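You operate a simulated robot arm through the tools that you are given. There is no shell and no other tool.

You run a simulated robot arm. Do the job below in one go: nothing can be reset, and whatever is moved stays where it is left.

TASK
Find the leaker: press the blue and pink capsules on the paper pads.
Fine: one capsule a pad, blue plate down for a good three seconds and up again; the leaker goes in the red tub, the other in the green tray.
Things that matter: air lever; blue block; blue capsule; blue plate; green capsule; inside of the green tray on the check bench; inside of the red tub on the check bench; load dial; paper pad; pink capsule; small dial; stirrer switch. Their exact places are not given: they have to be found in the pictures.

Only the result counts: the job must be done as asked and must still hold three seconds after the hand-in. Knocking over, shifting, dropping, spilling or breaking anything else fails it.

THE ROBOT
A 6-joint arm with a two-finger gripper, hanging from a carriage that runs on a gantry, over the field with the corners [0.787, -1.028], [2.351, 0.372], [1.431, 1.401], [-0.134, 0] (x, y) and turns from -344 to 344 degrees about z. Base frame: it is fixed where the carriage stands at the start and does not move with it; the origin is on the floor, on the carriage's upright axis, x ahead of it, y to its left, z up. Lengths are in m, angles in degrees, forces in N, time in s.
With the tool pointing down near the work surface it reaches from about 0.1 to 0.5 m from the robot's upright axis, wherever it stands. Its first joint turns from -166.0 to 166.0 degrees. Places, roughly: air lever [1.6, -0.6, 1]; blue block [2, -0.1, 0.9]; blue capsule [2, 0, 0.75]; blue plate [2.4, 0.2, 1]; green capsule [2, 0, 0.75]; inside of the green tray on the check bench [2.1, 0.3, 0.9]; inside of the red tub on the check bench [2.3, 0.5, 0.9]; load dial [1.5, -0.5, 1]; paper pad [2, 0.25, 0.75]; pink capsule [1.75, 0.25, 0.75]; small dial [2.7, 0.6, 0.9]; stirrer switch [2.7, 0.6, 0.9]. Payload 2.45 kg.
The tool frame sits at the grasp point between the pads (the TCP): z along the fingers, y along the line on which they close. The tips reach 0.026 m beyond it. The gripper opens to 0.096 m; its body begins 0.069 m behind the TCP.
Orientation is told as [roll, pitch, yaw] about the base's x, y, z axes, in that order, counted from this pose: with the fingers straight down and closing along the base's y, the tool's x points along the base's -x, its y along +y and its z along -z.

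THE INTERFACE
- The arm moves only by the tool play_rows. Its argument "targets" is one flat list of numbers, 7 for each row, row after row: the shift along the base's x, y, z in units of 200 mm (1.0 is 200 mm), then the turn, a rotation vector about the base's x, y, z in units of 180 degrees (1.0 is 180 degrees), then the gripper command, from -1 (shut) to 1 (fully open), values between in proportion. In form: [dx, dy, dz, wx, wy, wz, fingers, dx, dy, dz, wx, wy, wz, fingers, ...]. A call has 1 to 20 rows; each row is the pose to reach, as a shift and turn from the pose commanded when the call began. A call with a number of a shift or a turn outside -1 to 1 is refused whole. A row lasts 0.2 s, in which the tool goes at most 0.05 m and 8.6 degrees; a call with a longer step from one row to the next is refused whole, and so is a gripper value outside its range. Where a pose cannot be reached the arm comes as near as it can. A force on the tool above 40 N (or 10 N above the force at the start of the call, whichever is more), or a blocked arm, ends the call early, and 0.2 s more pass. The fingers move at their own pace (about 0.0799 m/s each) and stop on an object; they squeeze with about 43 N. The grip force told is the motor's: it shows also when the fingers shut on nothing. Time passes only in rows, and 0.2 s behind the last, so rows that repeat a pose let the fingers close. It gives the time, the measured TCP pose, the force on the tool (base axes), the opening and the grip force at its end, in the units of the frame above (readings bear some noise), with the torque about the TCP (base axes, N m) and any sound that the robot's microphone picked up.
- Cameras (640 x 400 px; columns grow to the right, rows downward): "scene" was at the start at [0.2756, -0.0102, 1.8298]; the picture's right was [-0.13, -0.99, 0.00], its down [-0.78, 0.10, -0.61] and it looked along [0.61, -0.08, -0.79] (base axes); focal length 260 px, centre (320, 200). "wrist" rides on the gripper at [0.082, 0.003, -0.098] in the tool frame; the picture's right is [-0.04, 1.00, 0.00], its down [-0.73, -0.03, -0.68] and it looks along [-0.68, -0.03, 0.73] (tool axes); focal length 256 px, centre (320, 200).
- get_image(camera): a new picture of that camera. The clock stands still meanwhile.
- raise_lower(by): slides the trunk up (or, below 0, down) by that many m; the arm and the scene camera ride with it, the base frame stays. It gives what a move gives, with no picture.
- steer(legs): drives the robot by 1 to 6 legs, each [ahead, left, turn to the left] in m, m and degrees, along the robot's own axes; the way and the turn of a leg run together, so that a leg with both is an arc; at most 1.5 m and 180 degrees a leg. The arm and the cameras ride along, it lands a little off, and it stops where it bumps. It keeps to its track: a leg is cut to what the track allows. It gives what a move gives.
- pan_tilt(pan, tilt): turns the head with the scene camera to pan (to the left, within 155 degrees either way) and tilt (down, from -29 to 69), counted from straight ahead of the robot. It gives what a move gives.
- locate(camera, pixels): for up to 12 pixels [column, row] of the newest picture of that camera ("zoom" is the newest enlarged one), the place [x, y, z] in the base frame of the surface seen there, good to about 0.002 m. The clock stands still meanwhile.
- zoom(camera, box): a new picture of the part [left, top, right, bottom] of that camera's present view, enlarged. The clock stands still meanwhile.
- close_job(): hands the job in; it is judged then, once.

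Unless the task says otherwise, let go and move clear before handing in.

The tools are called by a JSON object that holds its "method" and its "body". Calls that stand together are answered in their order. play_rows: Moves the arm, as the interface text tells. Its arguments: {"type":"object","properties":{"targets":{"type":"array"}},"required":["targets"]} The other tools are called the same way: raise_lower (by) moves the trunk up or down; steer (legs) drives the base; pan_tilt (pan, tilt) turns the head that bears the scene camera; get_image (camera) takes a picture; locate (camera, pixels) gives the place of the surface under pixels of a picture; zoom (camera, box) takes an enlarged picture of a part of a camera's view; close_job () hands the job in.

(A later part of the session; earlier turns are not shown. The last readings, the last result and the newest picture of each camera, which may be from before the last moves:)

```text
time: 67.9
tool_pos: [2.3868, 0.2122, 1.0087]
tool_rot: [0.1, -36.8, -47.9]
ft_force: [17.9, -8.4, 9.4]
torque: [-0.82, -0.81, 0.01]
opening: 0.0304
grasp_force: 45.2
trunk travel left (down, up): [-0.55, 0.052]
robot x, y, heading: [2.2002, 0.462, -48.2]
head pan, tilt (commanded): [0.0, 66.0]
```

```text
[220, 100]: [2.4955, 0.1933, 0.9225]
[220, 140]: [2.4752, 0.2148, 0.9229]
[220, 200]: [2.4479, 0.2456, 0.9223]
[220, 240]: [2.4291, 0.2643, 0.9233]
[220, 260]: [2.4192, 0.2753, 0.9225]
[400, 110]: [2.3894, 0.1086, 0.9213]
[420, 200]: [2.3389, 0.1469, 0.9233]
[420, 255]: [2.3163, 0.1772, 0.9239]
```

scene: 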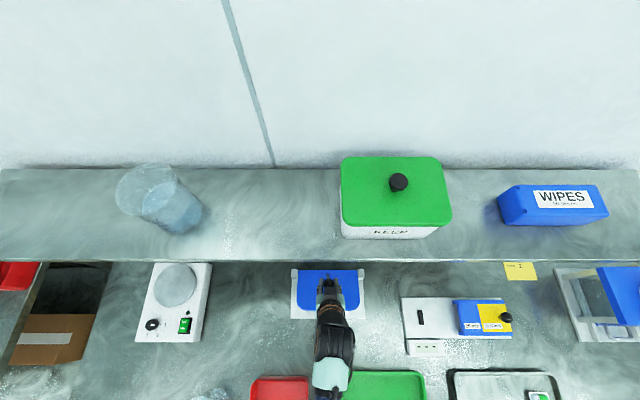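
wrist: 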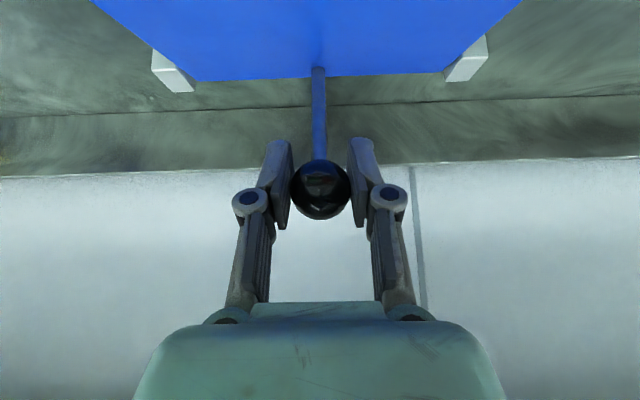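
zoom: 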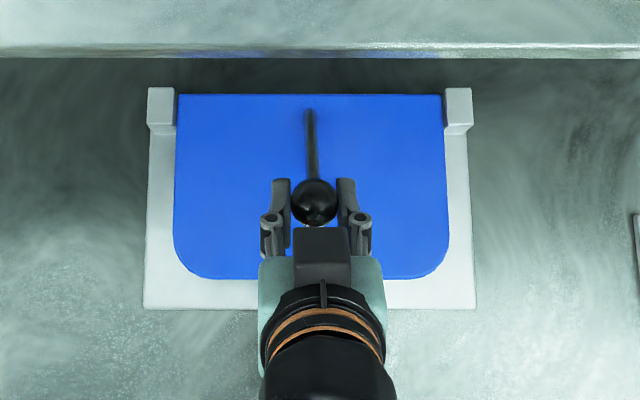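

The plate is now flat at z≈0.9225 all over, with about 20 N of resistance, so it's pressing the capsules. I'll hold it there for 4 seconds.

{"method": "play_rows", "body": {"targets": [0, 0, 0, 0, 0, 0, -0.45, 0, 0, 0, 0, 0, 0, -0.45, 0, 0, 0, 0, 0, 0, -0.45, 0, 0, 0, 0, 0, 0, -0.45, 0, 0, 0, 0, 0, 0, -0.45, 0, 0, 0, 0, 0, 0, -0.45, 0, 0, 0, 0, 0, 0, -0.45, 0, 0, 0, 0, 0, 0, -0.45, 0, 0, 0, 0, 0, 0, -0.45, 0, 0, 0, 0, 0, 0, -0.45, 0, 0, 0, 0, 0, 0, -0.45, 0, 0, 0, 0, 0, 0, -0.45, 0, 0, 0, 0, 0, 0, -0.45, 0, 0, 0, 0, 0, 0, -0.45, 0, 0, 0, 0, 0, 0, -0.45, 0, 0, 0, 0, 0, 0, -0.45, 0, 0, 0, 0, 0, 0, -0.45, 0, 0, 0, 0, 0, 0, -0.45, 0, 0, 0, 0, 0, 0, -0.45, 0, 0, 0, 0, 0, 0, -0.45]}}

{"method": "zoom", "body": {"camera": "scene", "box": [270, 250, 390, 340]}}

{"method": "locate", "body": {"camera": "zoom", "pixels": [[220, 100], [220, 140], [220, 200], [220, 240], [220, 260], [400, 110], [420, 200], [420, 255]]}}

```text
time: 72.1
tool_pos: [2.3872, 0.2131, 1.0072]
tool_rot: [0.0, -36.7, -47.7]
ft_force: [18.1, -6.9, 19.8]
torque: [-0.17, -0.16, 0.07]
opening: 0.0302
grasp_force: 45.1
trunk travel left (down, up): [-0.55, 0.052]
robot x, y, heading: [2.1964, 0.4616, -48.1]
head pan, tilt (commanded): [0.0, 66.0]
```

```text
4.44 times, centred on (330, 295) of scene
```

zoom: 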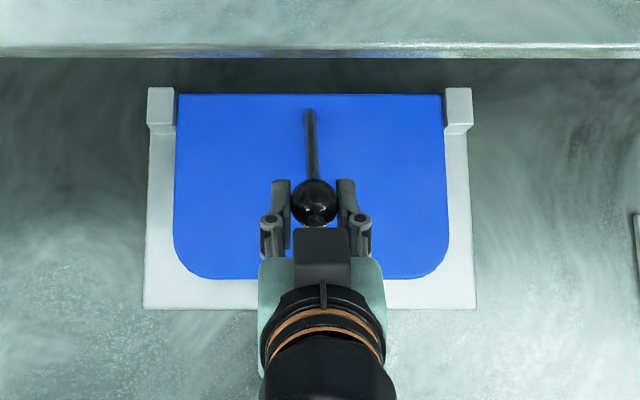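

```text
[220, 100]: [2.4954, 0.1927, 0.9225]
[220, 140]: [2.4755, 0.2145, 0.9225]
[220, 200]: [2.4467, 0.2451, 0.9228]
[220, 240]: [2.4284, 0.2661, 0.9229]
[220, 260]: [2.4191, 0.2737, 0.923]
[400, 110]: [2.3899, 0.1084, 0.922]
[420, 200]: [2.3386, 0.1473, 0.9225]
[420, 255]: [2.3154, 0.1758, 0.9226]
```

The plate was held flat for over 4 s. The two end points put the hinge at v≈1.5125, z≈0.913 with R≈0.123; I'll swing the plate back up along that arc, first by 30°.

{"method": "play_rows", "body": {"targets": [0.0237, -0.0265, 0.0035, 0, 0, 0, -0.45, 0.052, -0.0581, 0.0365, 0, 0, 0, -0.45, 0.0824, -0.092, 0.065, 0, 0, 0, -0.45, 0.1141, -0.1274, 0.09, 0, 0, 0, -0.45, 0.1471, -0.1643, 0.1105, 0.0066, 0.0059, 0, -0.45, 0.1811, -0.2023, 0.1265, 0.0132, 0.0119, 0, -0.45, 0.2161, -0.2414, 0.138, 0.0199, 0.0178, 0, -0.45, 0.2161, -0.2414, 0.138, 0.0199, 0.0178, 0, -0.45]}}

{"method": "zoom", "body": {"camera": "scene", "box": [270, 250, 390, 340]}}

```text
time: 73.9
tool_pos: [2.4248, 0.1694, 1.034]
tool_rot: [0.1, -31.4, -47.7]
ft_force: [-5.6, 2.1, -19.1]
torque: [0.72, 0.65, -0.06]
opening: 0.0301
grasp_force: 45.4
trunk travel left (down, up): [-0.55, 0.052]
robot x, y, heading: [2.2, 0.4582, -47.9]
head pan, tilt (commanded): [0.0, 66.0]
```

```text
4.44 times, centred on (330, 295) of scene
```

zoom: 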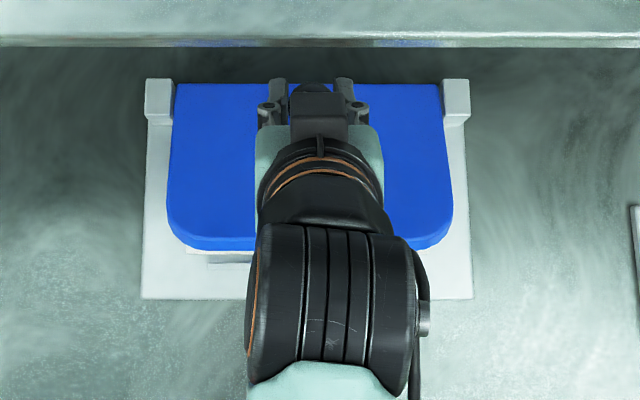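

The swing follows the arc. The tool feels about 19 N downward, so I'll lower the path by 2 mm and continue to about 30° short of upright.

{"method": "play_rows", "body": {"targets": [0.0354, -0.0395, -0.003, 0.0066, 0.0059, 0, -0.45, 0.071, -0.0794, 0.0, 0.0132, 0.0118, 0, -0.45, 0.1067, -0.1192, -0.003, 0.0198, 0.0177, 0, -0.45, 0.1421, -0.1587, -0.01, 0.0264, 0.0236, 0, -0.45, 0.1771, -0.1978, -0.0215, 0.033, 0.0295, 0, -0.45, 0.2111, -0.2358, -0.0375, 0.0396, 0.0354, 0, -0.45, 0.2111, -0.2358, -0.0375, 0.0396, 0.0354, 0, -0.45]}}

{"method": "get_image", "body": {"camera": "wrist"}}

```text
time: 75.5
tool_pos: [2.4678, 0.1227, 1.0264]
tool_rot: [0.4, -22.0, -47.8]
ft_force: [2.3, 12.3, 5.1]
torque: [0.66, 0.64, 0.03]
opening: 0.0299
grasp_force: 45.4
trunk travel left (down, up): [-0.55, 0.052]
robot x, y, heading: [2.1982, 0.4606, -47.9]
head pan, tilt (commanded): [0.0, 66.0]
```

```text
taken
```

wrist: 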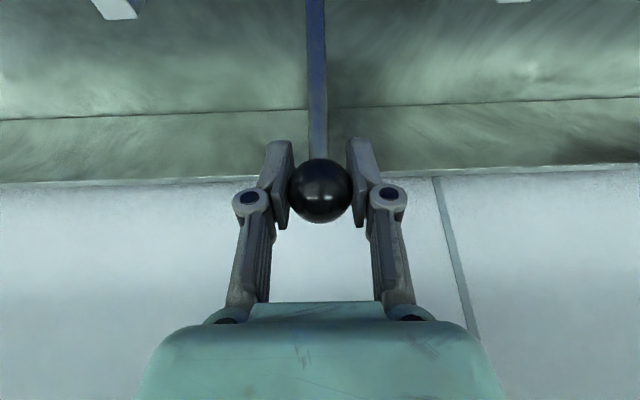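

The swing is smooth. I'll finish bringing the plate back to fully upright.

{"method": "play_rows", "body": {"targets": [0.033, -0.0369, -0.018, 0.0066, 0.0059, 0, -0.45, 0.065, -0.0726, -0.0405, 0.0132, 0.0118, 0, -0.45, 0.095, -0.1062, -0.0665, 0.0198, 0.0177, 0, -0.45, 0.1234, -0.1378, -0.0985, 0.0264, 0.0236, 0, -0.45, 0.1497, -0.1673, -0.1335, 0.033, 0.0295, 0, -0.45, 0.1738, -0.1941, -0.1725, 0.033, 0.0295, 0, -0.45, 0.1784, -0.1993, -0.181, 0.033, 0.0295, 0, -0.45, 0.1784, -0.1993, -0.181, 0.033, 0.0295, 0, -0.45]}}

{"method": "get_image", "body": {"camera": "wrist"}}

{"method": "zoom", "body": {"camera": "scene", "box": [270, 250, 390, 340]}}

```text
time: 77.3
tool_pos: [2.5031, 0.0836, 0.9893]
tool_rot: [0.3, -14.1, -47.8]
ft_force: [0.3, 10.4, 4.9]
torque: [0.69, 0.7, -0.02]
opening: 0.0295
grasp_force: 45.0
trunk travel left (down, up): [-0.55, 0.052]
robot x, y, heading: [2.2021, 0.4577, -48.1]
head pan, tilt (commanded): [0.0, 66.0]
```

```text
taken
```

wrist: 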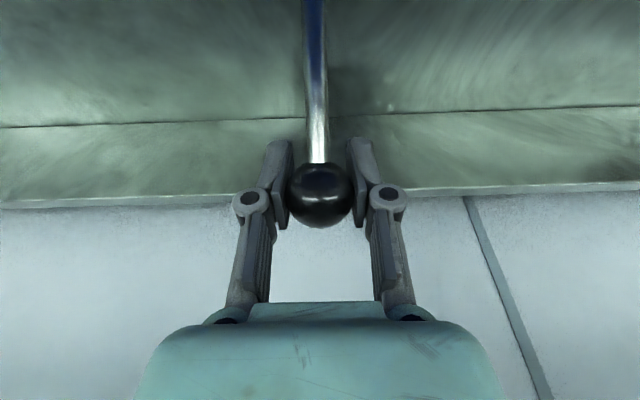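

```text
4.44 times, centred on (330, 295) of scene
```

zoom: 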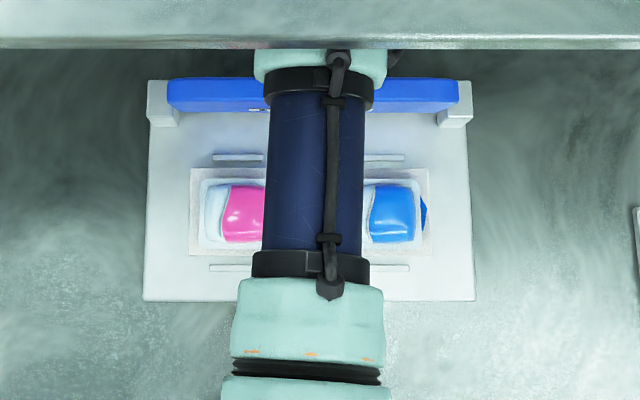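

The scene zoom shows a blue patch at (425,210) on the pad beside the blue capsule. First I'll check the plate's angle before letting go of the knob.

{"method": "locate", "body": {"camera": "zoom", "pixels": [[220, 82], [220, 88], [220, 95], [220, 102], [220, 110], [420, 82], [420, 90], [420, 100], [420, 108], [425, 210], [160, 90], [455, 90]]}}

```text
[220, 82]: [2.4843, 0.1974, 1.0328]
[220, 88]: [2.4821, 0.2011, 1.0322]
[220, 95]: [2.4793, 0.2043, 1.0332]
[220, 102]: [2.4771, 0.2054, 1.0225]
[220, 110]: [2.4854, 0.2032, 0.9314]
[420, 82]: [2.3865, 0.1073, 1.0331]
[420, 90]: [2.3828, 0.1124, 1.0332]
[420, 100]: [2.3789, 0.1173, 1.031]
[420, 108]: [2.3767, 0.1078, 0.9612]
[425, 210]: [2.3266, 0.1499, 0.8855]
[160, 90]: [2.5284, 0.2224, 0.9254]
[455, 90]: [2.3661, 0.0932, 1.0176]
```

The plate is still about 4° short of upright. I'll push the knob a little farther along the arc.

{"method": "play_rows", "body": {"targets": [0.012, -0.0134, -0.018, 0, 0, 0, -0.45, 0.0233, -0.0261, -0.036, 0, 0, 0, -0.45, 0.0233, -0.0261, -0.036, 0, 0, 0, -0.45]}}

{"method": "zoom", "body": {"camera": "scene", "box": [270, 250, 390, 340]}}

{"method": "locate", "body": {"camera": "zoom", "pixels": [[220, 82], [220, 88], [220, 95], [220, 102], [220, 110], [420, 82], [420, 90], [420, 100], [420, 108]]}}

{"method": "get_image", "body": {"camera": "wrist"}}

```text
time: 78.1
tool_pos: [2.507, 0.0781, 0.9804]
tool_rot: [0.3, -14.1, -47.8]
ft_force: [-5.4, 16.7, 6.7]
torque: [-0.44, -0.33, 0.03]
opening: 0.0336
grasp_force: 45.1
trunk travel left (down, up): [-0.55, 0.052]
robot x, y, heading: [2.1987, 0.4591, -47.9]
head pan, tilt (commanded): [0.0, 66.0]
```

```text
4.44 times, centred on (330, 295) of scene
```

zoom: 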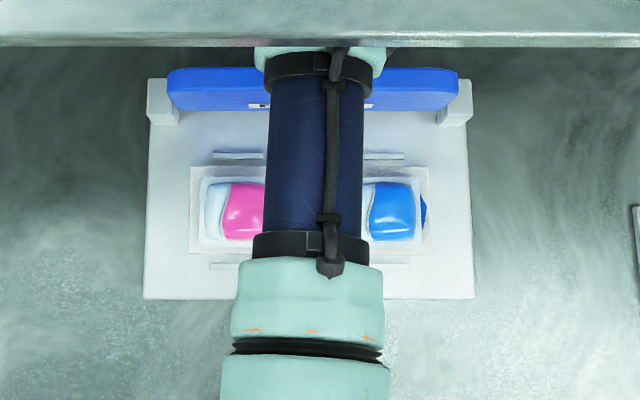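

```text
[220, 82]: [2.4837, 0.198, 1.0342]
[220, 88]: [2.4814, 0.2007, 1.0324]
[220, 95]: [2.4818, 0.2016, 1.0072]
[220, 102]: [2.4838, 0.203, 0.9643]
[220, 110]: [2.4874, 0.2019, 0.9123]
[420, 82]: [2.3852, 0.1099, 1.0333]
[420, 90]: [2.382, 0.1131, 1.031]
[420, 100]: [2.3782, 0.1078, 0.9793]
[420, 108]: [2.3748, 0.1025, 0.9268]
```

```text
taken
```

wrist: 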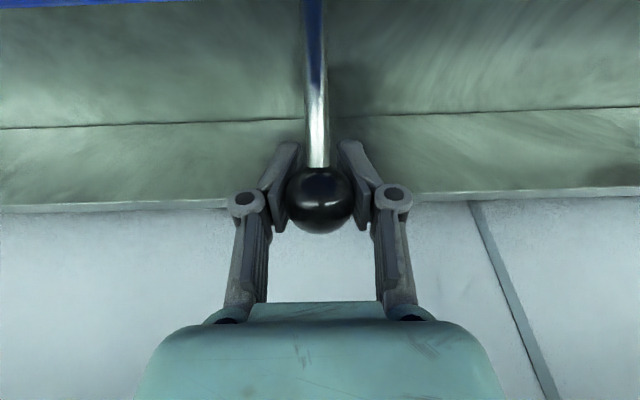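

The plate is now within about 1.5° of vertical, essentially back at its starting attitude. I'll open the fingers and check that it stays up.

{"method": "play_rows", "body": {"targets": [0, 0, 0, 0, 0, 0, -0.2, 0, 0, 0, 0, 0, 0, 0.1, 0, 0, 0, 0, 0, 0, 0.35, 0, 0, 0, 0, 0, 0, 0.35]}}

{"method": "get_image", "body": {"camera": "wrist"}}

{"method": "zoom", "body": {"camera": "scene", "box": [270, 250, 390, 340]}}

{"method": "locate", "body": {"camera": "zoom", "pixels": [[220, 82], [220, 88], [220, 95], [220, 102], [220, 110], [420, 82], [420, 90], [420, 100], [420, 108]]}}

```text
time: 79.1
tool_pos: [2.5081, 0.0754, 0.9821]
tool_rot: [0.2, -14.1, -47.8]
ft_force: [-0.1, -0.8, -0.1]
torque: [0.0, 0.0, 0.0]
opening: 0.0648
grasp_force: 0.2
trunk travel left (down, up): [-0.55, 0.052]
robot x, y, heading: [2.1974, 0.4596, -48.3]
head pan, tilt (commanded): [0.0, 66.0]
```

```text
taken
```

wrist: 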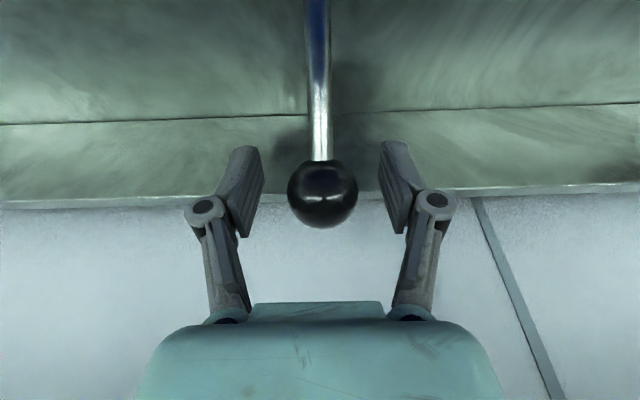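

```text
4.44 times, centred on (330, 295) of scene
```

zoom: 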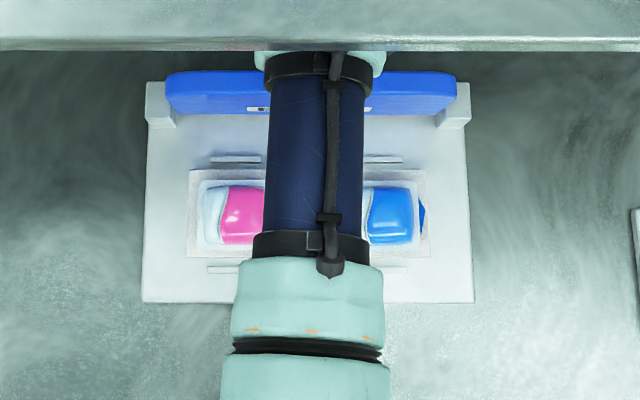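

```text
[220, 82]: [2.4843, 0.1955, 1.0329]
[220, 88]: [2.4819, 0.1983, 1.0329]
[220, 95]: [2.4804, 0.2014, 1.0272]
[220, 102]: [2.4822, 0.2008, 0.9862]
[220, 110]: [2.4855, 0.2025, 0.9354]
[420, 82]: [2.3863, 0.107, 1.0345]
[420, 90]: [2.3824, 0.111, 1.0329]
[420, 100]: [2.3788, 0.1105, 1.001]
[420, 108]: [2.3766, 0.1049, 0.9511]
```

The plate stays up on its own after release, about 2° from vertical. I'll retreat along the approach path.

{"method": "play_rows", "body": {"targets": [-0.0233, 0.0261, 0.04, 0, 0, 0, 0.35, -0.1167, 0.1304, 0.16, -0.0331, -0.0296, 0, 0.35, -0.2168, 0.2422, 0.285, -0.0662, -0.0593, 0, 0.35, -0.3335, 0.3726, 0.435, -0.0662, -0.0593, 0, 0.35, -0.4502, 0.5029, 0.455, -0.0662, -0.0593, 0, 0.35, -0.5836, 0.652, 0.47, -0.0662, -0.0593, 0, 0.35, -0.717, 0.801, 0.485, -0.0662, -0.0593, 0, 0.35]}}

{"method": "get_image", "body": {"camera": "wrist"}}

```text
time: 80.7
tool_pos: [2.365, 0.2363, 1.0798]
tool_rot: [0.2, -30.2, -47.8]
ft_force: [0.7, -1.4, 0.9]
torque: [0.05, 0.03, 0.05]
opening: 0.0648
grasp_force: 0.0
trunk travel left (down, up): [-0.55, 0.052]
robot x, y, heading: [2.1983, 0.4577, -48.2]
head pan, tilt (commanded): [0.0, 66.0]
```

```text
taken
```

wrist: 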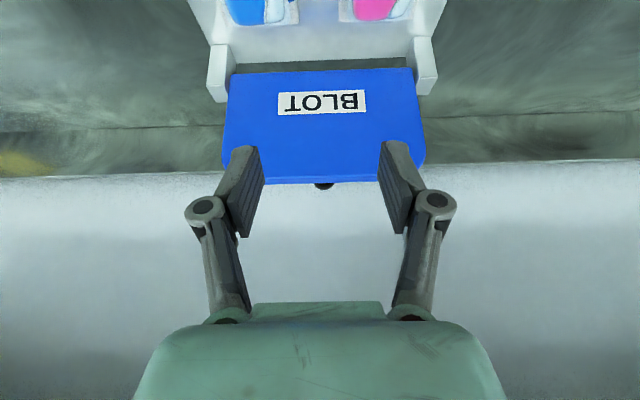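

The hand is clear of the plate. I'll drive back 0.14 m, straighten the tool, and look at the pads.

{"method": "steer", "body": {"legs": [[-0.14, 0, 0]]}}

{"method": "play_rows", "body": {"targets": [0, 0, 0, 0.031, 0.0278, 0, 0.5, 0, 0, 0, 0.062, 0.0556, 0, 0.5, 0, 0, 0, 0.0932, 0.0834, 0, 0.5, 0, 0, 0, 0.1247, 0.1117, 0, 0.5, 0, 0, 0, 0.1247, 0.1117, 0, 0.5]}}

{"method": "get_image", "body": {"camera": "wrist"}}

{"method": "pan_tilt", "body": {"pan": 0, "tilt": 55}}

{"method": "get_image", "body": {"camera": "scene"}}

```text
time: 82.0
tool_pos: [2.2695, 0.3421, 1.0795]
tool_rot: [0.1, -30.1, -47.7]
ft_force: [0.8, 0.7, 0.1]
torque: [-0.03, 0.02, -0.01]
opening: 0.0646
grasp_force: 0.1
trunk travel left (down, up): [-0.55, 0.052]
robot x, y, heading: [2.1049, 0.5616, -48.1]
head pan, tilt (commanded): [0.0, 66.0]
```

```text
time: 83.2
tool_pos: [2.2695, 0.3416, 1.0784]
tool_rot: [0.3, 0.1, -48.0]
ft_force: [-0.6, 0.3, -0.7]
torque: [0.0, -0.01, -0.01]
opening: 0.0722
grasp_force: 0.1
trunk travel left (down, up): [-0.55, 0.052]
robot x, y, heading: [2.1043, 0.5614, -48.3]
head pan, tilt (commanded): [0.0, 66.0]
```

```text
taken
```

wrist: 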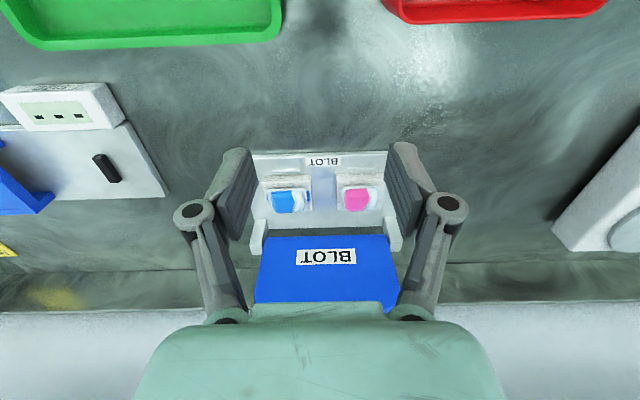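

```text
time: 84.0
tool_pos: [2.2695, 0.3421, 1.0792]
tool_rot: [0.3, 0.0, -47.8]
ft_force: [0.0, -1.5, -0.8]
torque: [0.04, 0.02, -0.01]
opening: 0.072
grasp_force: 0.0
trunk travel left (down, up): [-0.55, 0.052]
robot x, y, heading: [2.104, 0.563, -48.1]
head pan, tilt (commanded): [0.0, 55.0]
```

```text
taken
```

scene: 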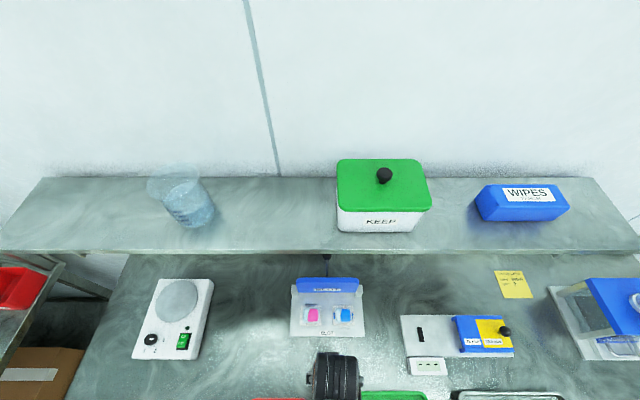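

{"method": "zoom", "body": {"camera": "scene", "box": [280, 265, 380, 340]}}

{"method": "zoom", "body": {"camera": "wrist", "box": [240, 150, 400, 250]}}

```text
5.33 times, centred on (330, 302) of scene
```

zoom: 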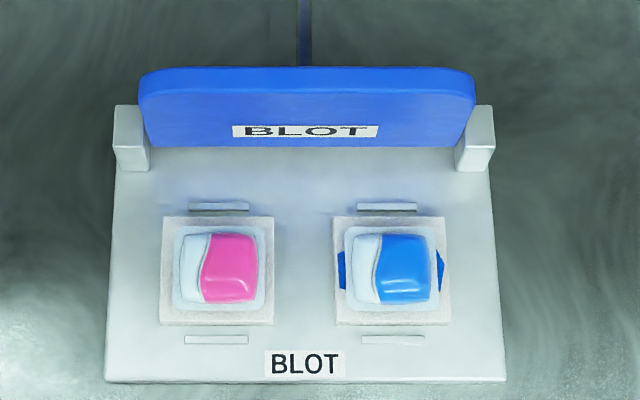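

```text
4.00 times, centred on (320, 200) of wrist
```

zoom: 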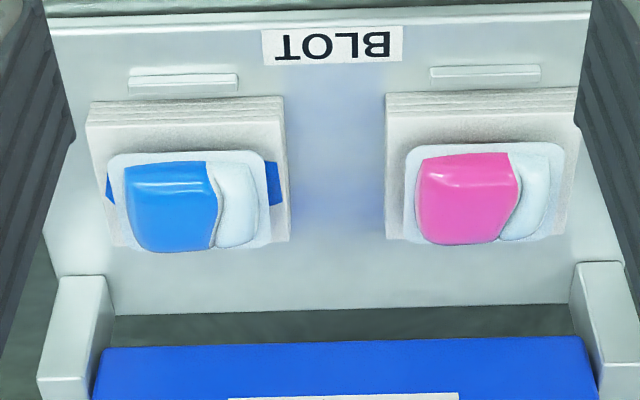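

A blue stain shows on both sides of the blue capsule, at zoom (107,190) and (272,185), while the pink pad is clean. So blue is the leaker and goes in the red tub; I'll locate it for the pick.

{"method": "locate", "body": {"camera": "zoom", "pixels": [[112, 200], [266, 200], [185, 155], [118, 163], [250, 158], [410, 195], [556, 190], [485, 147], [420, 155], [545, 150], [165, 190], [465, 190]]}}

{"method": "locate", "body": {"camera": "wrist", "pixels": [[40, 20], [280, 10], [30, 45], [275, 35], [390, 5], [600, 5], [430, 20], [560, 15]]}}

```text
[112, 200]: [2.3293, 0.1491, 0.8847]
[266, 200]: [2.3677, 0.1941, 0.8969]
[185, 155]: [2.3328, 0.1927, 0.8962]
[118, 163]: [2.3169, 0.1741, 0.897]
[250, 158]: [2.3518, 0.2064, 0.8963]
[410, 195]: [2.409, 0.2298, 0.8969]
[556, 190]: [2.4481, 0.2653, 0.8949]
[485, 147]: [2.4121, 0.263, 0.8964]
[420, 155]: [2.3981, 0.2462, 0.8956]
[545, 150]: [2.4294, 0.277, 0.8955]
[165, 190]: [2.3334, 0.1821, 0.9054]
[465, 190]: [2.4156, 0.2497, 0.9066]
```

```text
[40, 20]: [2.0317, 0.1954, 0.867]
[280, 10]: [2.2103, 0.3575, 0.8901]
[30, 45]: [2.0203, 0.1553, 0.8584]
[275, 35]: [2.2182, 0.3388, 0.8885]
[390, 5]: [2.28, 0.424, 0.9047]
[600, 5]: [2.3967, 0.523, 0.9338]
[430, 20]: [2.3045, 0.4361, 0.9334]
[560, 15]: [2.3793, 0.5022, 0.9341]
```

Blue's centre is at about u=1.8665, v=1.436 on its pad. I'll descend in front of the pad, move over blue and come down around it.

{"method": "play_rows", "body": {"targets": [0.08, -0.22, -0.05, 0, 0, 0, 0.5, 0.16, -0.44, -0.1, 0, 0, 0, 0.5, 0.2415, -0.664, -0.15, 0, 0, 0, 0.5, 0.2415, -0.664, -0.37, 0, 0, 0, 0.5, 0.2415, -0.664, -0.57, 0, 0, 0, 0.5, 0.312, -0.744, -0.6, 0, 0, 0, 0.5, 0.383, -0.824, -0.62, 0, 0, 0, 0.5, 0.383, -0.824, -0.7, 0, 0, 0, 0.5, 0.383, -0.824, -0.7, 0, 0, 0, 0.5]}}

{"method": "zoom", "body": {"camera": "wrist", "box": [200, 50, 440, 200]}}

```text
time: 86.0
tool_pos: [2.3453, 0.1768, 0.939]
tool_rot: [0.3, -0.1, -47.8]
ft_force: [0.2, -0.2, 0.3]
torque: [-0.01, 0.0, 0.0]
opening: 0.0718
grasp_force: 0.0
trunk travel left (down, up): [-0.55, 0.052]
robot x, y, heading: [2.1069, 0.5655, -48.1]
head pan, tilt (commanded): [0.0, 55.0]
```

```text
2.67 times, centred on (320, 125) of wrist
```

zoom: 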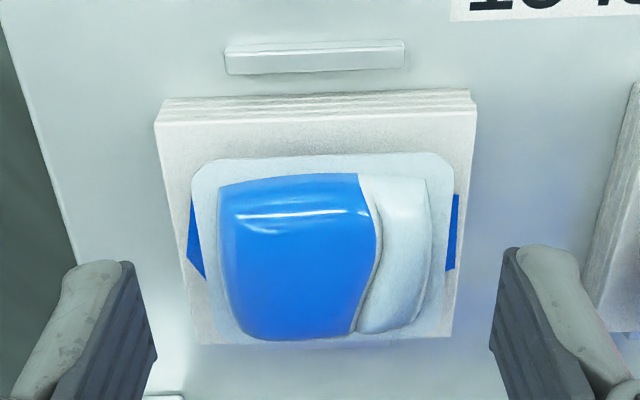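

The fingers straddle blue evenly. I'll go down to z≈0.9125 and grip.

{"method": "play_rows", "body": {"targets": [0.002, 0.002, -0.07, 0, 0, 0, 0.5, 0.002, 0.002, -0.115, 0, 0, 0, 0.5, 0.002, 0.002, -0.133, 0, 0, 0, 0.5, 0.002, 0.002, -0.133, 0, 0, 0, 0.5]}}

{"method": "play_rows", "body": {"targets": [0, 0, 0, 0, 0, 0, 0.2, 0, 0, 0, 0, 0, 0, 0.05, 0, 0, 0, 0, 0, 0, -0.1, 0, 0, 0, 0, 0, 0, -0.1, 0, 0, 0, 0, 0, 0, -0.1]}}

{"method": "zoom", "body": {"camera": "wrist", "box": [200, 90, 440, 240]}}

```text
time: 87.0
tool_pos: [2.3459, 0.1766, 0.9129]
tool_rot: [0.4, 0.0, -47.8]
ft_force: [0.8, 0.6, -0.8]
torque: [-0.01, 0.02, 0.01]
opening: 0.072
grasp_force: 0.0
trunk travel left (down, up): [-0.55, 0.052]
robot x, y, heading: [2.1011, 0.5679, -48.2]
head pan, tilt (commanded): [0.0, 55.0]
```

```text
time: 88.2
tool_pos: [2.3462, 0.1767, 0.9132]
tool_rot: [0.3, 0.0, -47.8]
ft_force: [0.4, 0.7, 2.0]
torque: [0.03, 0.0, 0.02]
opening: 0.0488
grasp_force: 43.1
trunk travel left (down, up): [-0.55, 0.052]
robot x, y, heading: [2.1055, 0.5634, -48.4]
head pan, tilt (commanded): [0.0, 55.0]
```

```text
2.67 times, centred on (320, 165) of wrist
```

zoom: 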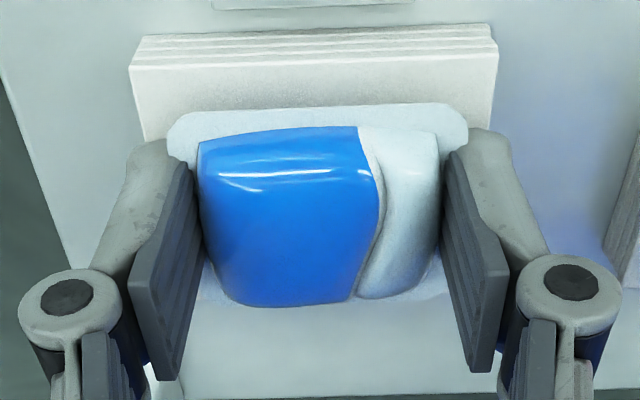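

Blue is gripped at 0.0488. I'll lift it slowly, then back and up away from the plate.

{"method": "play_rows", "body": {"targets": [0, 0, 0.01, 0, 0, 0, -0.1, 0, 0, 0.025, 0, 0, 0, -0.1, 0, 0, 0.05, 0, 0, 0, -0.1, 0, 0, 0.1, 0, 0, 0, -0.1, 0, 0, 0.18, 0, 0, 0, -0.1, -0.07, 0.08, 0.25, 0, 0, 0, -0.1, -0.14, 0.16, 0.35, 0, 0, 0, -0.1, -0.2, 0.23, 0.5, 0, 0, 0, -0.1, -0.24, 0.27, 0.65, 0, 0, 0, -0.1, -0.24, 0.27, 0.7, 0, 0, 0, -0.1]}}

{"method": "get_image", "body": {"camera": "wrist"}}

```text
time: 90.4
tool_pos: [2.2996, 0.2317, 1.0518]
tool_rot: [0.1, 0.1, -47.8]
ft_force: [0.4, -0.4, -0.3]
torque: [-0.01, -0.01, 0.01]
opening: 0.0487
grasp_force: 42.9
trunk travel left (down, up): [-0.55, 0.052]
robot x, y, heading: [2.103, 0.566, -48.0]
head pan, tilt (commanded): [0.0, 55.0]
```

```text
taken
```

wrist: 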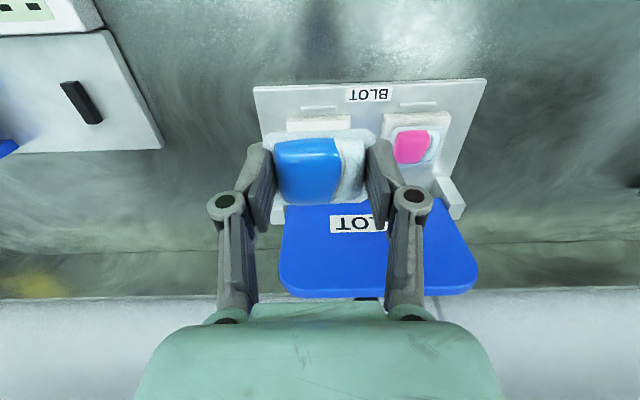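

Blue is safely held. I'll drive back 0.25 m so the red tub and green tray come into view and reach.

{"method": "steer", "body": {"legs": [[-0.25, 0, 0]]}}

{"method": "get_image", "body": {"camera": "scene"}}

{"method": "get_image", "body": {"camera": "wrist"}}

```text
time: 92.2
tool_pos: [2.1354, 0.4134, 1.0519]
tool_rot: [0.2, 0.0, -48.0]
ft_force: [-0.2, 0.1, -1.4]
torque: [-0.01, -0.03, -0.01]
opening: 0.0489
grasp_force: 43.0
trunk travel left (down, up): [-0.55, 0.052]
robot x, y, heading: [1.9377, 0.7488, -48.3]
head pan, tilt (commanded): [0.0, 55.0]
```

```text
taken
```

scene: 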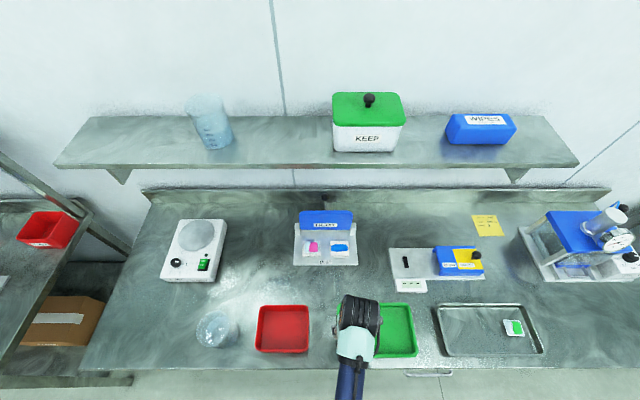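

```text
taken
```

wrist: 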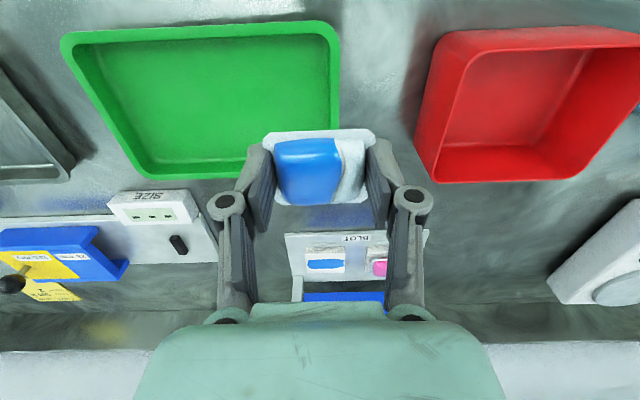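

The bare pad under blue shows a broad blue stain at wrist (324,265), confirming blue as the leaker. I'll locate the red tub on the check bench and the green tray.

{"method": "zoom", "body": {"camera": "scene", "box": [240, 290, 440, 370]}}

{"method": "locate", "body": {"camera": "scene", "pixels": [[260, 308], [306, 308], [309, 350], [258, 350], [283, 328], [270, 320], [298, 335], [400, 328], [380, 310], [410, 308], [415, 353], [385, 352]]}}

{"method": "locate", "body": {"camera": "wrist", "pixels": [[445, 38], [420, 130], [440, 178], [570, 175], [635, 40], [500, 100], [70, 45], [335, 30], [150, 172], [330, 140], [200, 100], [324, 265]]}}

```text
3.20 times, centred on (340, 330) of scene
```

zoom: 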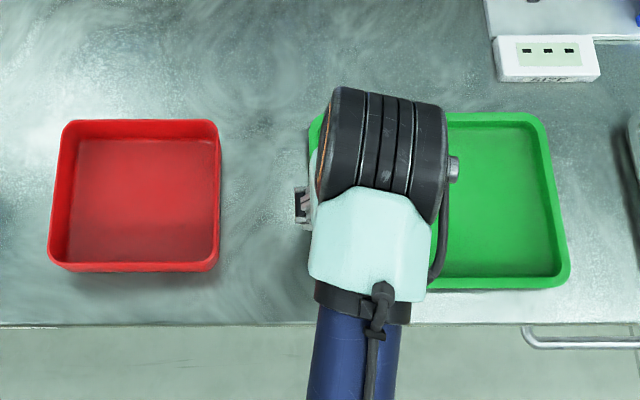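

```text
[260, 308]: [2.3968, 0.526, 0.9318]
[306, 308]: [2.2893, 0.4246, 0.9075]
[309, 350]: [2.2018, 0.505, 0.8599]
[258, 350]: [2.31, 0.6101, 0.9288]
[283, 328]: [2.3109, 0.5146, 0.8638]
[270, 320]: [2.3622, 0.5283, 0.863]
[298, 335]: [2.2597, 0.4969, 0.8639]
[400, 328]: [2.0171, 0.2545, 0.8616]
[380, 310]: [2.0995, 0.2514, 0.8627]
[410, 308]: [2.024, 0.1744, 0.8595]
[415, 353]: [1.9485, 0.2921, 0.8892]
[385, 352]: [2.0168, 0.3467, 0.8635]
```

```text
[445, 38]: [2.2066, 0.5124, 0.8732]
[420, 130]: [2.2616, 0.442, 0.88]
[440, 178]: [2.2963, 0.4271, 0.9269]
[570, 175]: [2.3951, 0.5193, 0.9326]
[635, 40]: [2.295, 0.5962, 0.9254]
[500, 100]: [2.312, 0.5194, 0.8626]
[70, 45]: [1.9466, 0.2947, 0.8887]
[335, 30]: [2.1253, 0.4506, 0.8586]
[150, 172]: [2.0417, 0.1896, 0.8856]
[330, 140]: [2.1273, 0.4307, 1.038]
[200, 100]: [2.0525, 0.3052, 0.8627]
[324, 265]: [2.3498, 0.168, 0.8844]
```

The red tub's floor is at z≈0.864 and its rim at z≈0.934. I'll locate its inner edges to be sure the fingers fit inside.

{"method": "zoom", "body": {"camera": "scene", "box": [240, 290, 330, 366]}}

{"method": "locate", "body": {"camera": "zoom", "pixels": [[120, 220], [145, 220], [160, 220], [455, 220], [475, 220], [488, 220], [310, 120], [310, 135], [310, 160], [310, 370], [310, 400], [310, 385]]}}

```text
5.26 times, centred on (285, 328) of scene
```

zoom: 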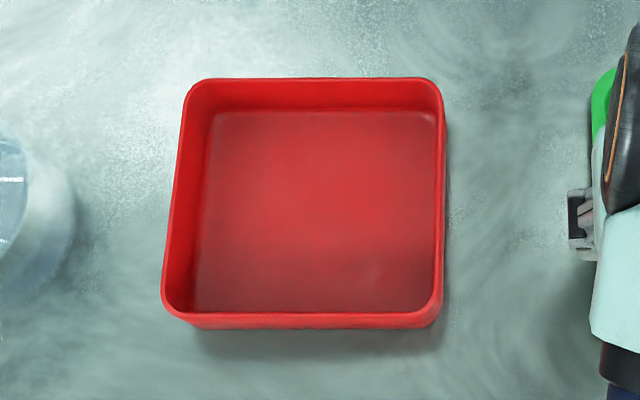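

```text
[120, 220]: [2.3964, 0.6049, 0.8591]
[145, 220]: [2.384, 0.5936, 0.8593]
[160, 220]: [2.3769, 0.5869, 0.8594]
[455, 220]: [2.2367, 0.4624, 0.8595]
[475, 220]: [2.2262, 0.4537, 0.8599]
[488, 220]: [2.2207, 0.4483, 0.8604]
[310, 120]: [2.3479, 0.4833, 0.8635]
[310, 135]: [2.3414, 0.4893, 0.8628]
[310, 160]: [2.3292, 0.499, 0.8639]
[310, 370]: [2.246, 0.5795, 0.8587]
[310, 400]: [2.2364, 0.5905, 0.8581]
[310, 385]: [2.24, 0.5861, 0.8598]
```

{"method": "locate", "body": {"camera": "zoom", "pixels": [[176, 200], [190, 200], [210, 200], [430, 200], [440, 200], [320, 80], [320, 95], [320, 112], [320, 305], [320, 316], [320, 322], [320, 210]]}}

```text
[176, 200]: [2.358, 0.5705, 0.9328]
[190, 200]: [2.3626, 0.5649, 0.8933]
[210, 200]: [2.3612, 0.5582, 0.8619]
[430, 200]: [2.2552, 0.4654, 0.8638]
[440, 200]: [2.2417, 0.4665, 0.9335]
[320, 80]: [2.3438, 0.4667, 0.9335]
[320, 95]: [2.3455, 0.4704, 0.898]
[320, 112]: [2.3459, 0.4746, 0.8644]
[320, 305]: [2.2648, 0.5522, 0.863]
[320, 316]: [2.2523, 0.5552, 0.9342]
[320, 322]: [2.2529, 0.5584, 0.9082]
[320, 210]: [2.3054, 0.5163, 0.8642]
```

The tub floor spans about 0.14 x 0.11 m with its centre at [2.304, 0.516]. I'll carry blue over it at height first.

{"method": "play_rows", "body": {"targets": [0.1687, 0.1029, 0, 0, 0, 0, -0.1, 0.3374, 0.2058, 0, 0, 0, 0, -0.1, 0.5061, 0.3087, 0, 0, 0, 0, -0.1, 0.6748, 0.4116, 0, 0, 0, 0, -0.1, 0.8435, 0.5145, 0, 0, 0, 0, -0.1, 0.8435, 0.5145, 0, 0, 0, 0, -0.1]}}

{"method": "get_image", "body": {"camera": "wrist"}}

{"method": "get_image", "body": {"camera": "scene"}}

```text
time: 93.6
tool_pos: [2.3029, 0.5164, 1.0551]
tool_rot: [0.3, 0.0, -48.1]
ft_force: [-0.3, 0.1, -0.3]
torque: [-0.03, -0.01, -0.01]
opening: 0.0487
grasp_force: 43.0
trunk travel left (down, up): [-0.55, 0.052]
robot x, y, heading: [1.94, 0.748, -48.4]
head pan, tilt (commanded): [0.0, 55.0]
```

```text
taken
```

wrist: 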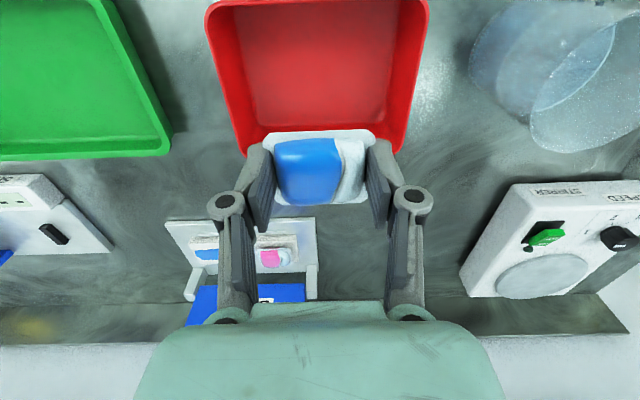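

```text
taken
```

scene: 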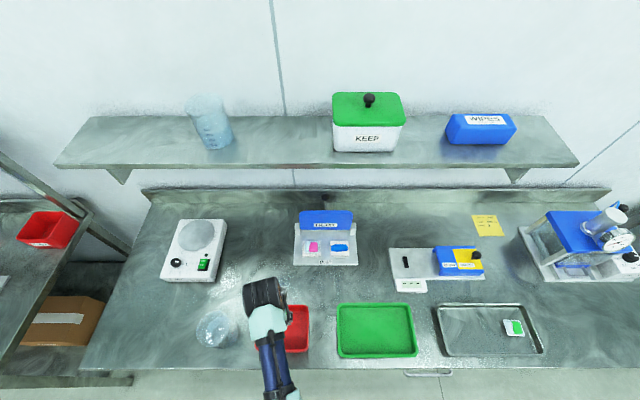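

The capsule is centred over the tub. I'll lower it to the floor.

{"method": "play_rows", "body": {"targets": [0.004, 0, -0.2, 0, 0, 0, -0.1, 0.004, 0, -0.4, 0, 0, 0, -0.1, 0.004, 0, -0.55, 0, 0, 0, -0.1, 0.004, 0, -0.65, 0, 0, 0, -0.1, 0.004, 0, -0.72, 0, 0, 0, -0.1, 0.004, 0, -0.77, 0, 0, 0, -0.1, 0.004, 0, -0.795, 0, 0, 0, -0.1, 0.004, 0, -0.81, 0, 0, 0, -0.1, 0.004, 0, -0.81, 0, 0, 0, -0.1]}}

{"method": "get_image", "body": {"camera": "wrist"}}

```text
time: 95.6
tool_pos: [2.305, 0.5168, 0.8905]
tool_rot: [0.2, 0.0, -48.0]
ft_force: [-2.6, 4.1, 18.9]
torque: [0.02, 0.03, 0.04]
opening: 0.0487
grasp_force: 42.7
trunk travel left (down, up): [-0.55, 0.052]
robot x, y, heading: [1.9396, 0.7474, -48.4]
head pan, tilt (commanded): [0.0, 55.0]
```

```text
taken
```

wrist: 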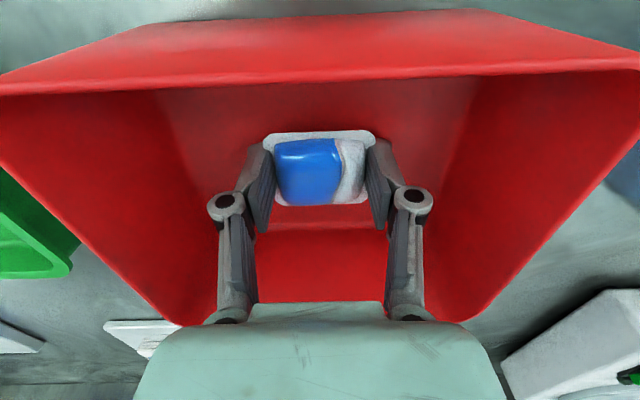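

The capsule touches the tub floor (about 19 N). I'll ease up a millimetre, open just enough, and lift straight out.

{"method": "play_rows", "body": {"targets": [0, 0, 0.008, 0, 0, 0, -0.1, 0, 0, 0.008, 0, 0, 0, 0.1, 0, 0, 0.008, 0, 0, 0, 0.25, 0, 0, 0.008, 0, 0, 0, 0.25, 0, 0, 0.05, 0, 0, 0, 0.25, 0, 0, 0.15, 0, 0, 0, 0.25, 0, 0, 0.3, 0, 0, 0, 0.25, 0, 0, 0.5, 0, 0, 0, 0.25, 0, 0, 0.7, 0, 0, 0, 0.25, 0, 0, 0.85, 0, 0, 0, 0.25]}}

{"method": "get_image", "body": {"camera": "wrist"}}

```text
time: 97.8
tool_pos: [2.3045, 0.5154, 1.0578]
tool_rot: [0.3, 0.0, -48.0]
ft_force: [0.4, -0.2, -0.7]
torque: [-0.02, 0.01, 0.02]
opening: 0.0599
grasp_force: 0.1
trunk travel left (down, up): [-0.55, 0.052]
robot x, y, heading: [1.936, 0.7456, -48.4]
head pan, tilt (commanded): [0.0, 55.0]
```

```text
taken
```

wrist: 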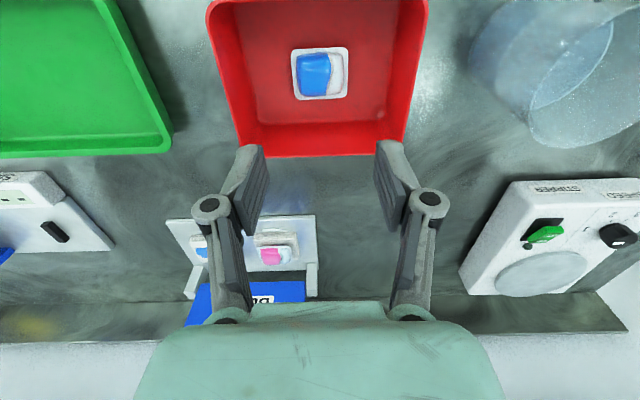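

Blue lies flat in the red tub. I'll bring the arm back to the middle and drive ahead 0.25 m for pink.

{"method": "play_rows", "body": {"targets": [-0.15, -0.083, -0.02, 0, 0, 0, 0.5, -0.3, -0.167, -0.04, 0, 0, 0, 0.5, -0.452, -0.25, -0.04, 0, 0, 0, 0.5, -0.452, -0.25, -0.04, 0, 0, 0, 0.5]}}

{"method": "steer", "body": {"legs": [[0.25, 0, 0]]}}

{"method": "get_image", "body": {"camera": "wrist"}}

```text
time: 98.8
tool_pos: [2.2157, 0.4674, 1.0513]
tool_rot: [0.3, -0.1, -47.9]
ft_force: [0.2, 0.0, 0.6]
torque: [0.01, -0.02, 0.01]
opening: 0.0723
grasp_force: 0.0
trunk travel left (down, up): [-0.55, 0.052]
robot x, y, heading: [1.9393, 0.7445, -48.4]
head pan, tilt (commanded): [0.0, 55.0]
```

```text
time: 100.6
tool_pos: [2.3835, 0.2806, 1.0512]
tool_rot: [0.3, 0.0, -47.9]
ft_force: [-0.4, 0.0, -0.6]
torque: [-0.01, -0.02, 0.02]
opening: 0.0717
grasp_force: 0.1
trunk travel left (down, up): [-0.55, 0.052]
robot x, y, heading: [2.1088, 0.5601, -48.5]
head pan, tilt (commanded): [0.0, 55.0]
```

```text
taken
```

wrist: 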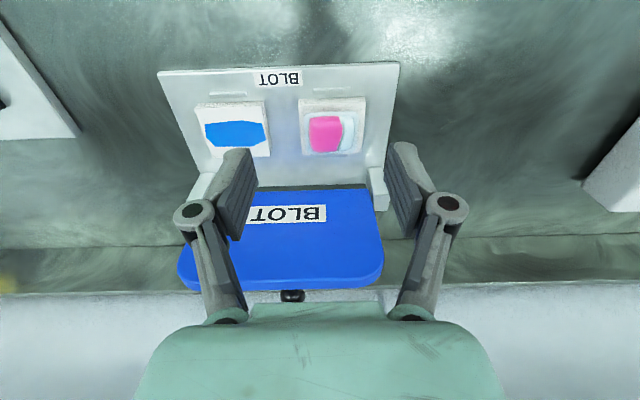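

The other pad shows a big blue blot at (235,134) and pink's pad is clean. I'll descend in front of the pad and move over pink.

{"method": "play_rows", "body": {"targets": [0.0565, 0.0235, -0.2, 0, 0, 0, 0.5, 0.0565, 0.0235, -0.4, 0, 0, 0, 0.5, 0.135, -0.065, -0.43, 0, 0, 0, 0.5, 0.218, -0.156, -0.45, 0, 0, 0, 0.5, 0.218, -0.156, -0.56, 0, 0, 0, 0.5, 0.218, -0.156, -0.56, 0, 0, 0, 0.5]}}

{"method": "zoom", "body": {"camera": "wrist", "box": [200, 50, 440, 200]}}

```text
time: 102.0
tool_pos: [2.426, 0.2482, 0.9376]
tool_rot: [0.3, 0.0, -47.9]
ft_force: [0.2, -0.7, 0.2]
torque: [-0.01, 0.0, -0.02]
opening: 0.0719
grasp_force: 0.1
trunk travel left (down, up): [-0.55, 0.052]
robot x, y, heading: [2.1049, 0.5579, -47.9]
head pan, tilt (commanded): [0.0, 55.0]
```

```text
2.67 times, centred on (320, 125) of wrist
```

zoom: 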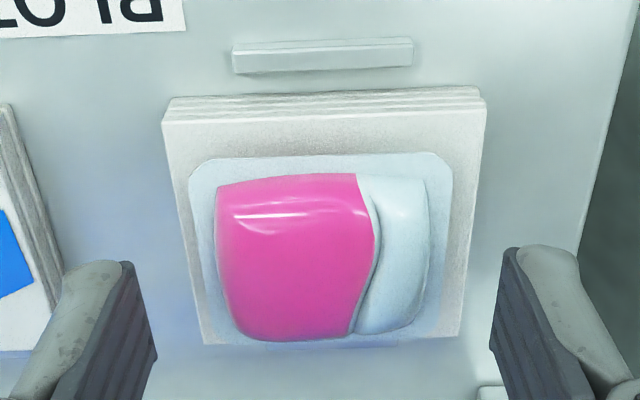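

Pink is centred between the fingers with no stain around it. I'll go down and grip it.

{"method": "play_rows", "body": {"targets": [0, 0, -0.07, 0, 0, 0, 0.5, 0, 0, -0.11, 0, 0, 0, 0.5, 0, 0, -0.125, 0, 0, 0, 0.5, 0, 0, -0.125, 0, 0, 0, 0.5]}}

{"method": "play_rows", "body": {"targets": [0, 0, 0, 0, 0, 0, 0.2, 0, 0, 0, 0, 0, 0, 0.05, 0, 0, 0, 0, 0, 0, -0.1, 0, 0, 0, 0, 0, 0, -0.1, 0, 0, 0, 0, 0, 0, -0.1]}}

{"method": "play_rows", "body": {"targets": [0, 0, 0.01, 0, 0, 0, -0.1, 0, 0, 0.025, 0, 0, 0, -0.1, 0, 0, 0.05, 0, 0, 0, -0.1, 0, 0, 0.05, 0, 0, 0, -0.1]}}

{"method": "zoom", "body": {"camera": "wrist", "box": [200, 90, 440, 240]}}

```text
time: 103.0
tool_pos: [2.427, 0.2486, 0.9154]
tool_rot: [0.3, 0.0, -47.9]
ft_force: [0.9, -0.3, 0.6]
torque: [-0.02, 0.04, 0.02]
opening: 0.0722
grasp_force: 0.2
trunk travel left (down, up): [-0.55, 0.052]
robot x, y, heading: [2.1062, 0.56, -48.5]
head pan, tilt (commanded): [0.0, 55.0]
```

```text
time: 104.2
tool_pos: [2.4272, 0.2499, 0.916]
tool_rot: [0.3, 0.0, -47.9]
ft_force: [0.1, -0.3, 3.0]
torque: [0.01, -0.01, -0.01]
opening: 0.0488
grasp_force: 43.4
trunk travel left (down, up): [-0.55, 0.052]
robot x, y, heading: [2.1058, 0.5593, -48.2]
head pan, tilt (commanded): [0.0, 55.0]
```

```text
time: 105.2
tool_pos: [2.4301, 0.2492, 0.9241]
tool_rot: [0.3, 0.1, -47.8]
ft_force: [-0.5, 0.3, -0.2]
torque: [0.02, -0.04, 0.0]
opening: 0.049
grasp_force: 43.3
trunk travel left (down, up): [-0.55, 0.052]
robot x, y, heading: [2.1059, 0.5586, -48.5]
head pan, tilt (commanded): [0.0, 55.0]
```

```text
2.67 times, centred on (320, 165) of wrist
```

zoom: 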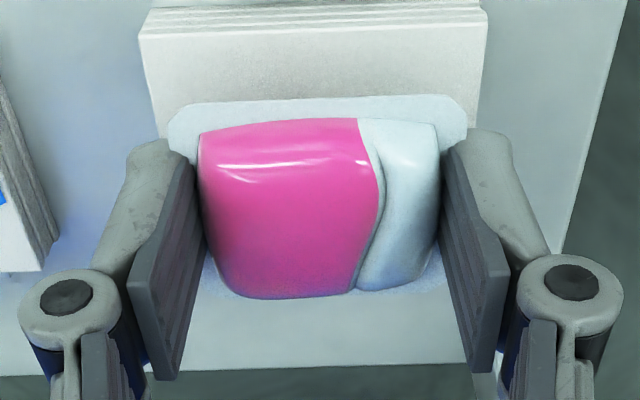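

The grip is about 3 mm higher on the capsule than before, which is close to the height that slipped earlier. I'll set it back down, release, go 3 mm lower and grip again.

{"method": "play_rows", "body": {"targets": [0, 0, -0.025, 0, 0, 0, -0.1, 0, 0, -0.05, 0, 0, 0, -0.1, 0, 0, -0.052, 0, 0, 0, 0.05, 0, 0, -0.052, 0, 0, 0, 0.3, 0, 0, -0.052, 0, 0, 0, 0.45, 0, 0, -0.067, 0, 0, 0, 0.45, 0, 0, -0.067, 0, 0, 0, 0.45]}}

{"method": "zoom", "body": {"camera": "wrist", "box": [200, 90, 440, 240]}}

```text
time: 106.8
tool_pos: [2.4278, 0.2486, 0.9111]
tool_rot: [0.3, 0.1, -47.9]
ft_force: [0.2, 0.4, 0.0]
torque: [0.03, 0.01, 0.0]
opening: 0.0695
grasp_force: 0.2
trunk travel left (down, up): [-0.55, 0.052]
robot x, y, heading: [2.1045, 0.5619, -48.0]
head pan, tilt (commanded): [0.0, 55.0]
```

```text
2.67 times, centred on (320, 165) of wrist
```

zoom: 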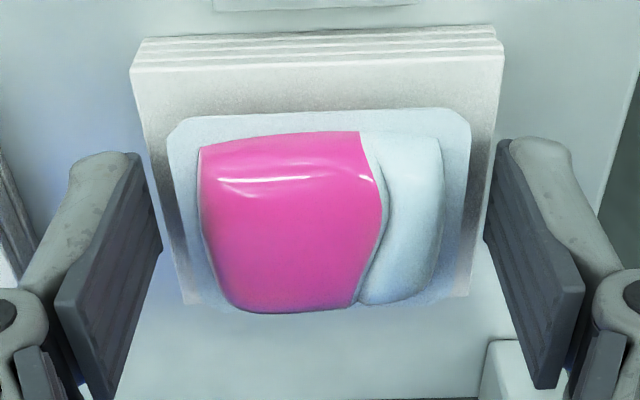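

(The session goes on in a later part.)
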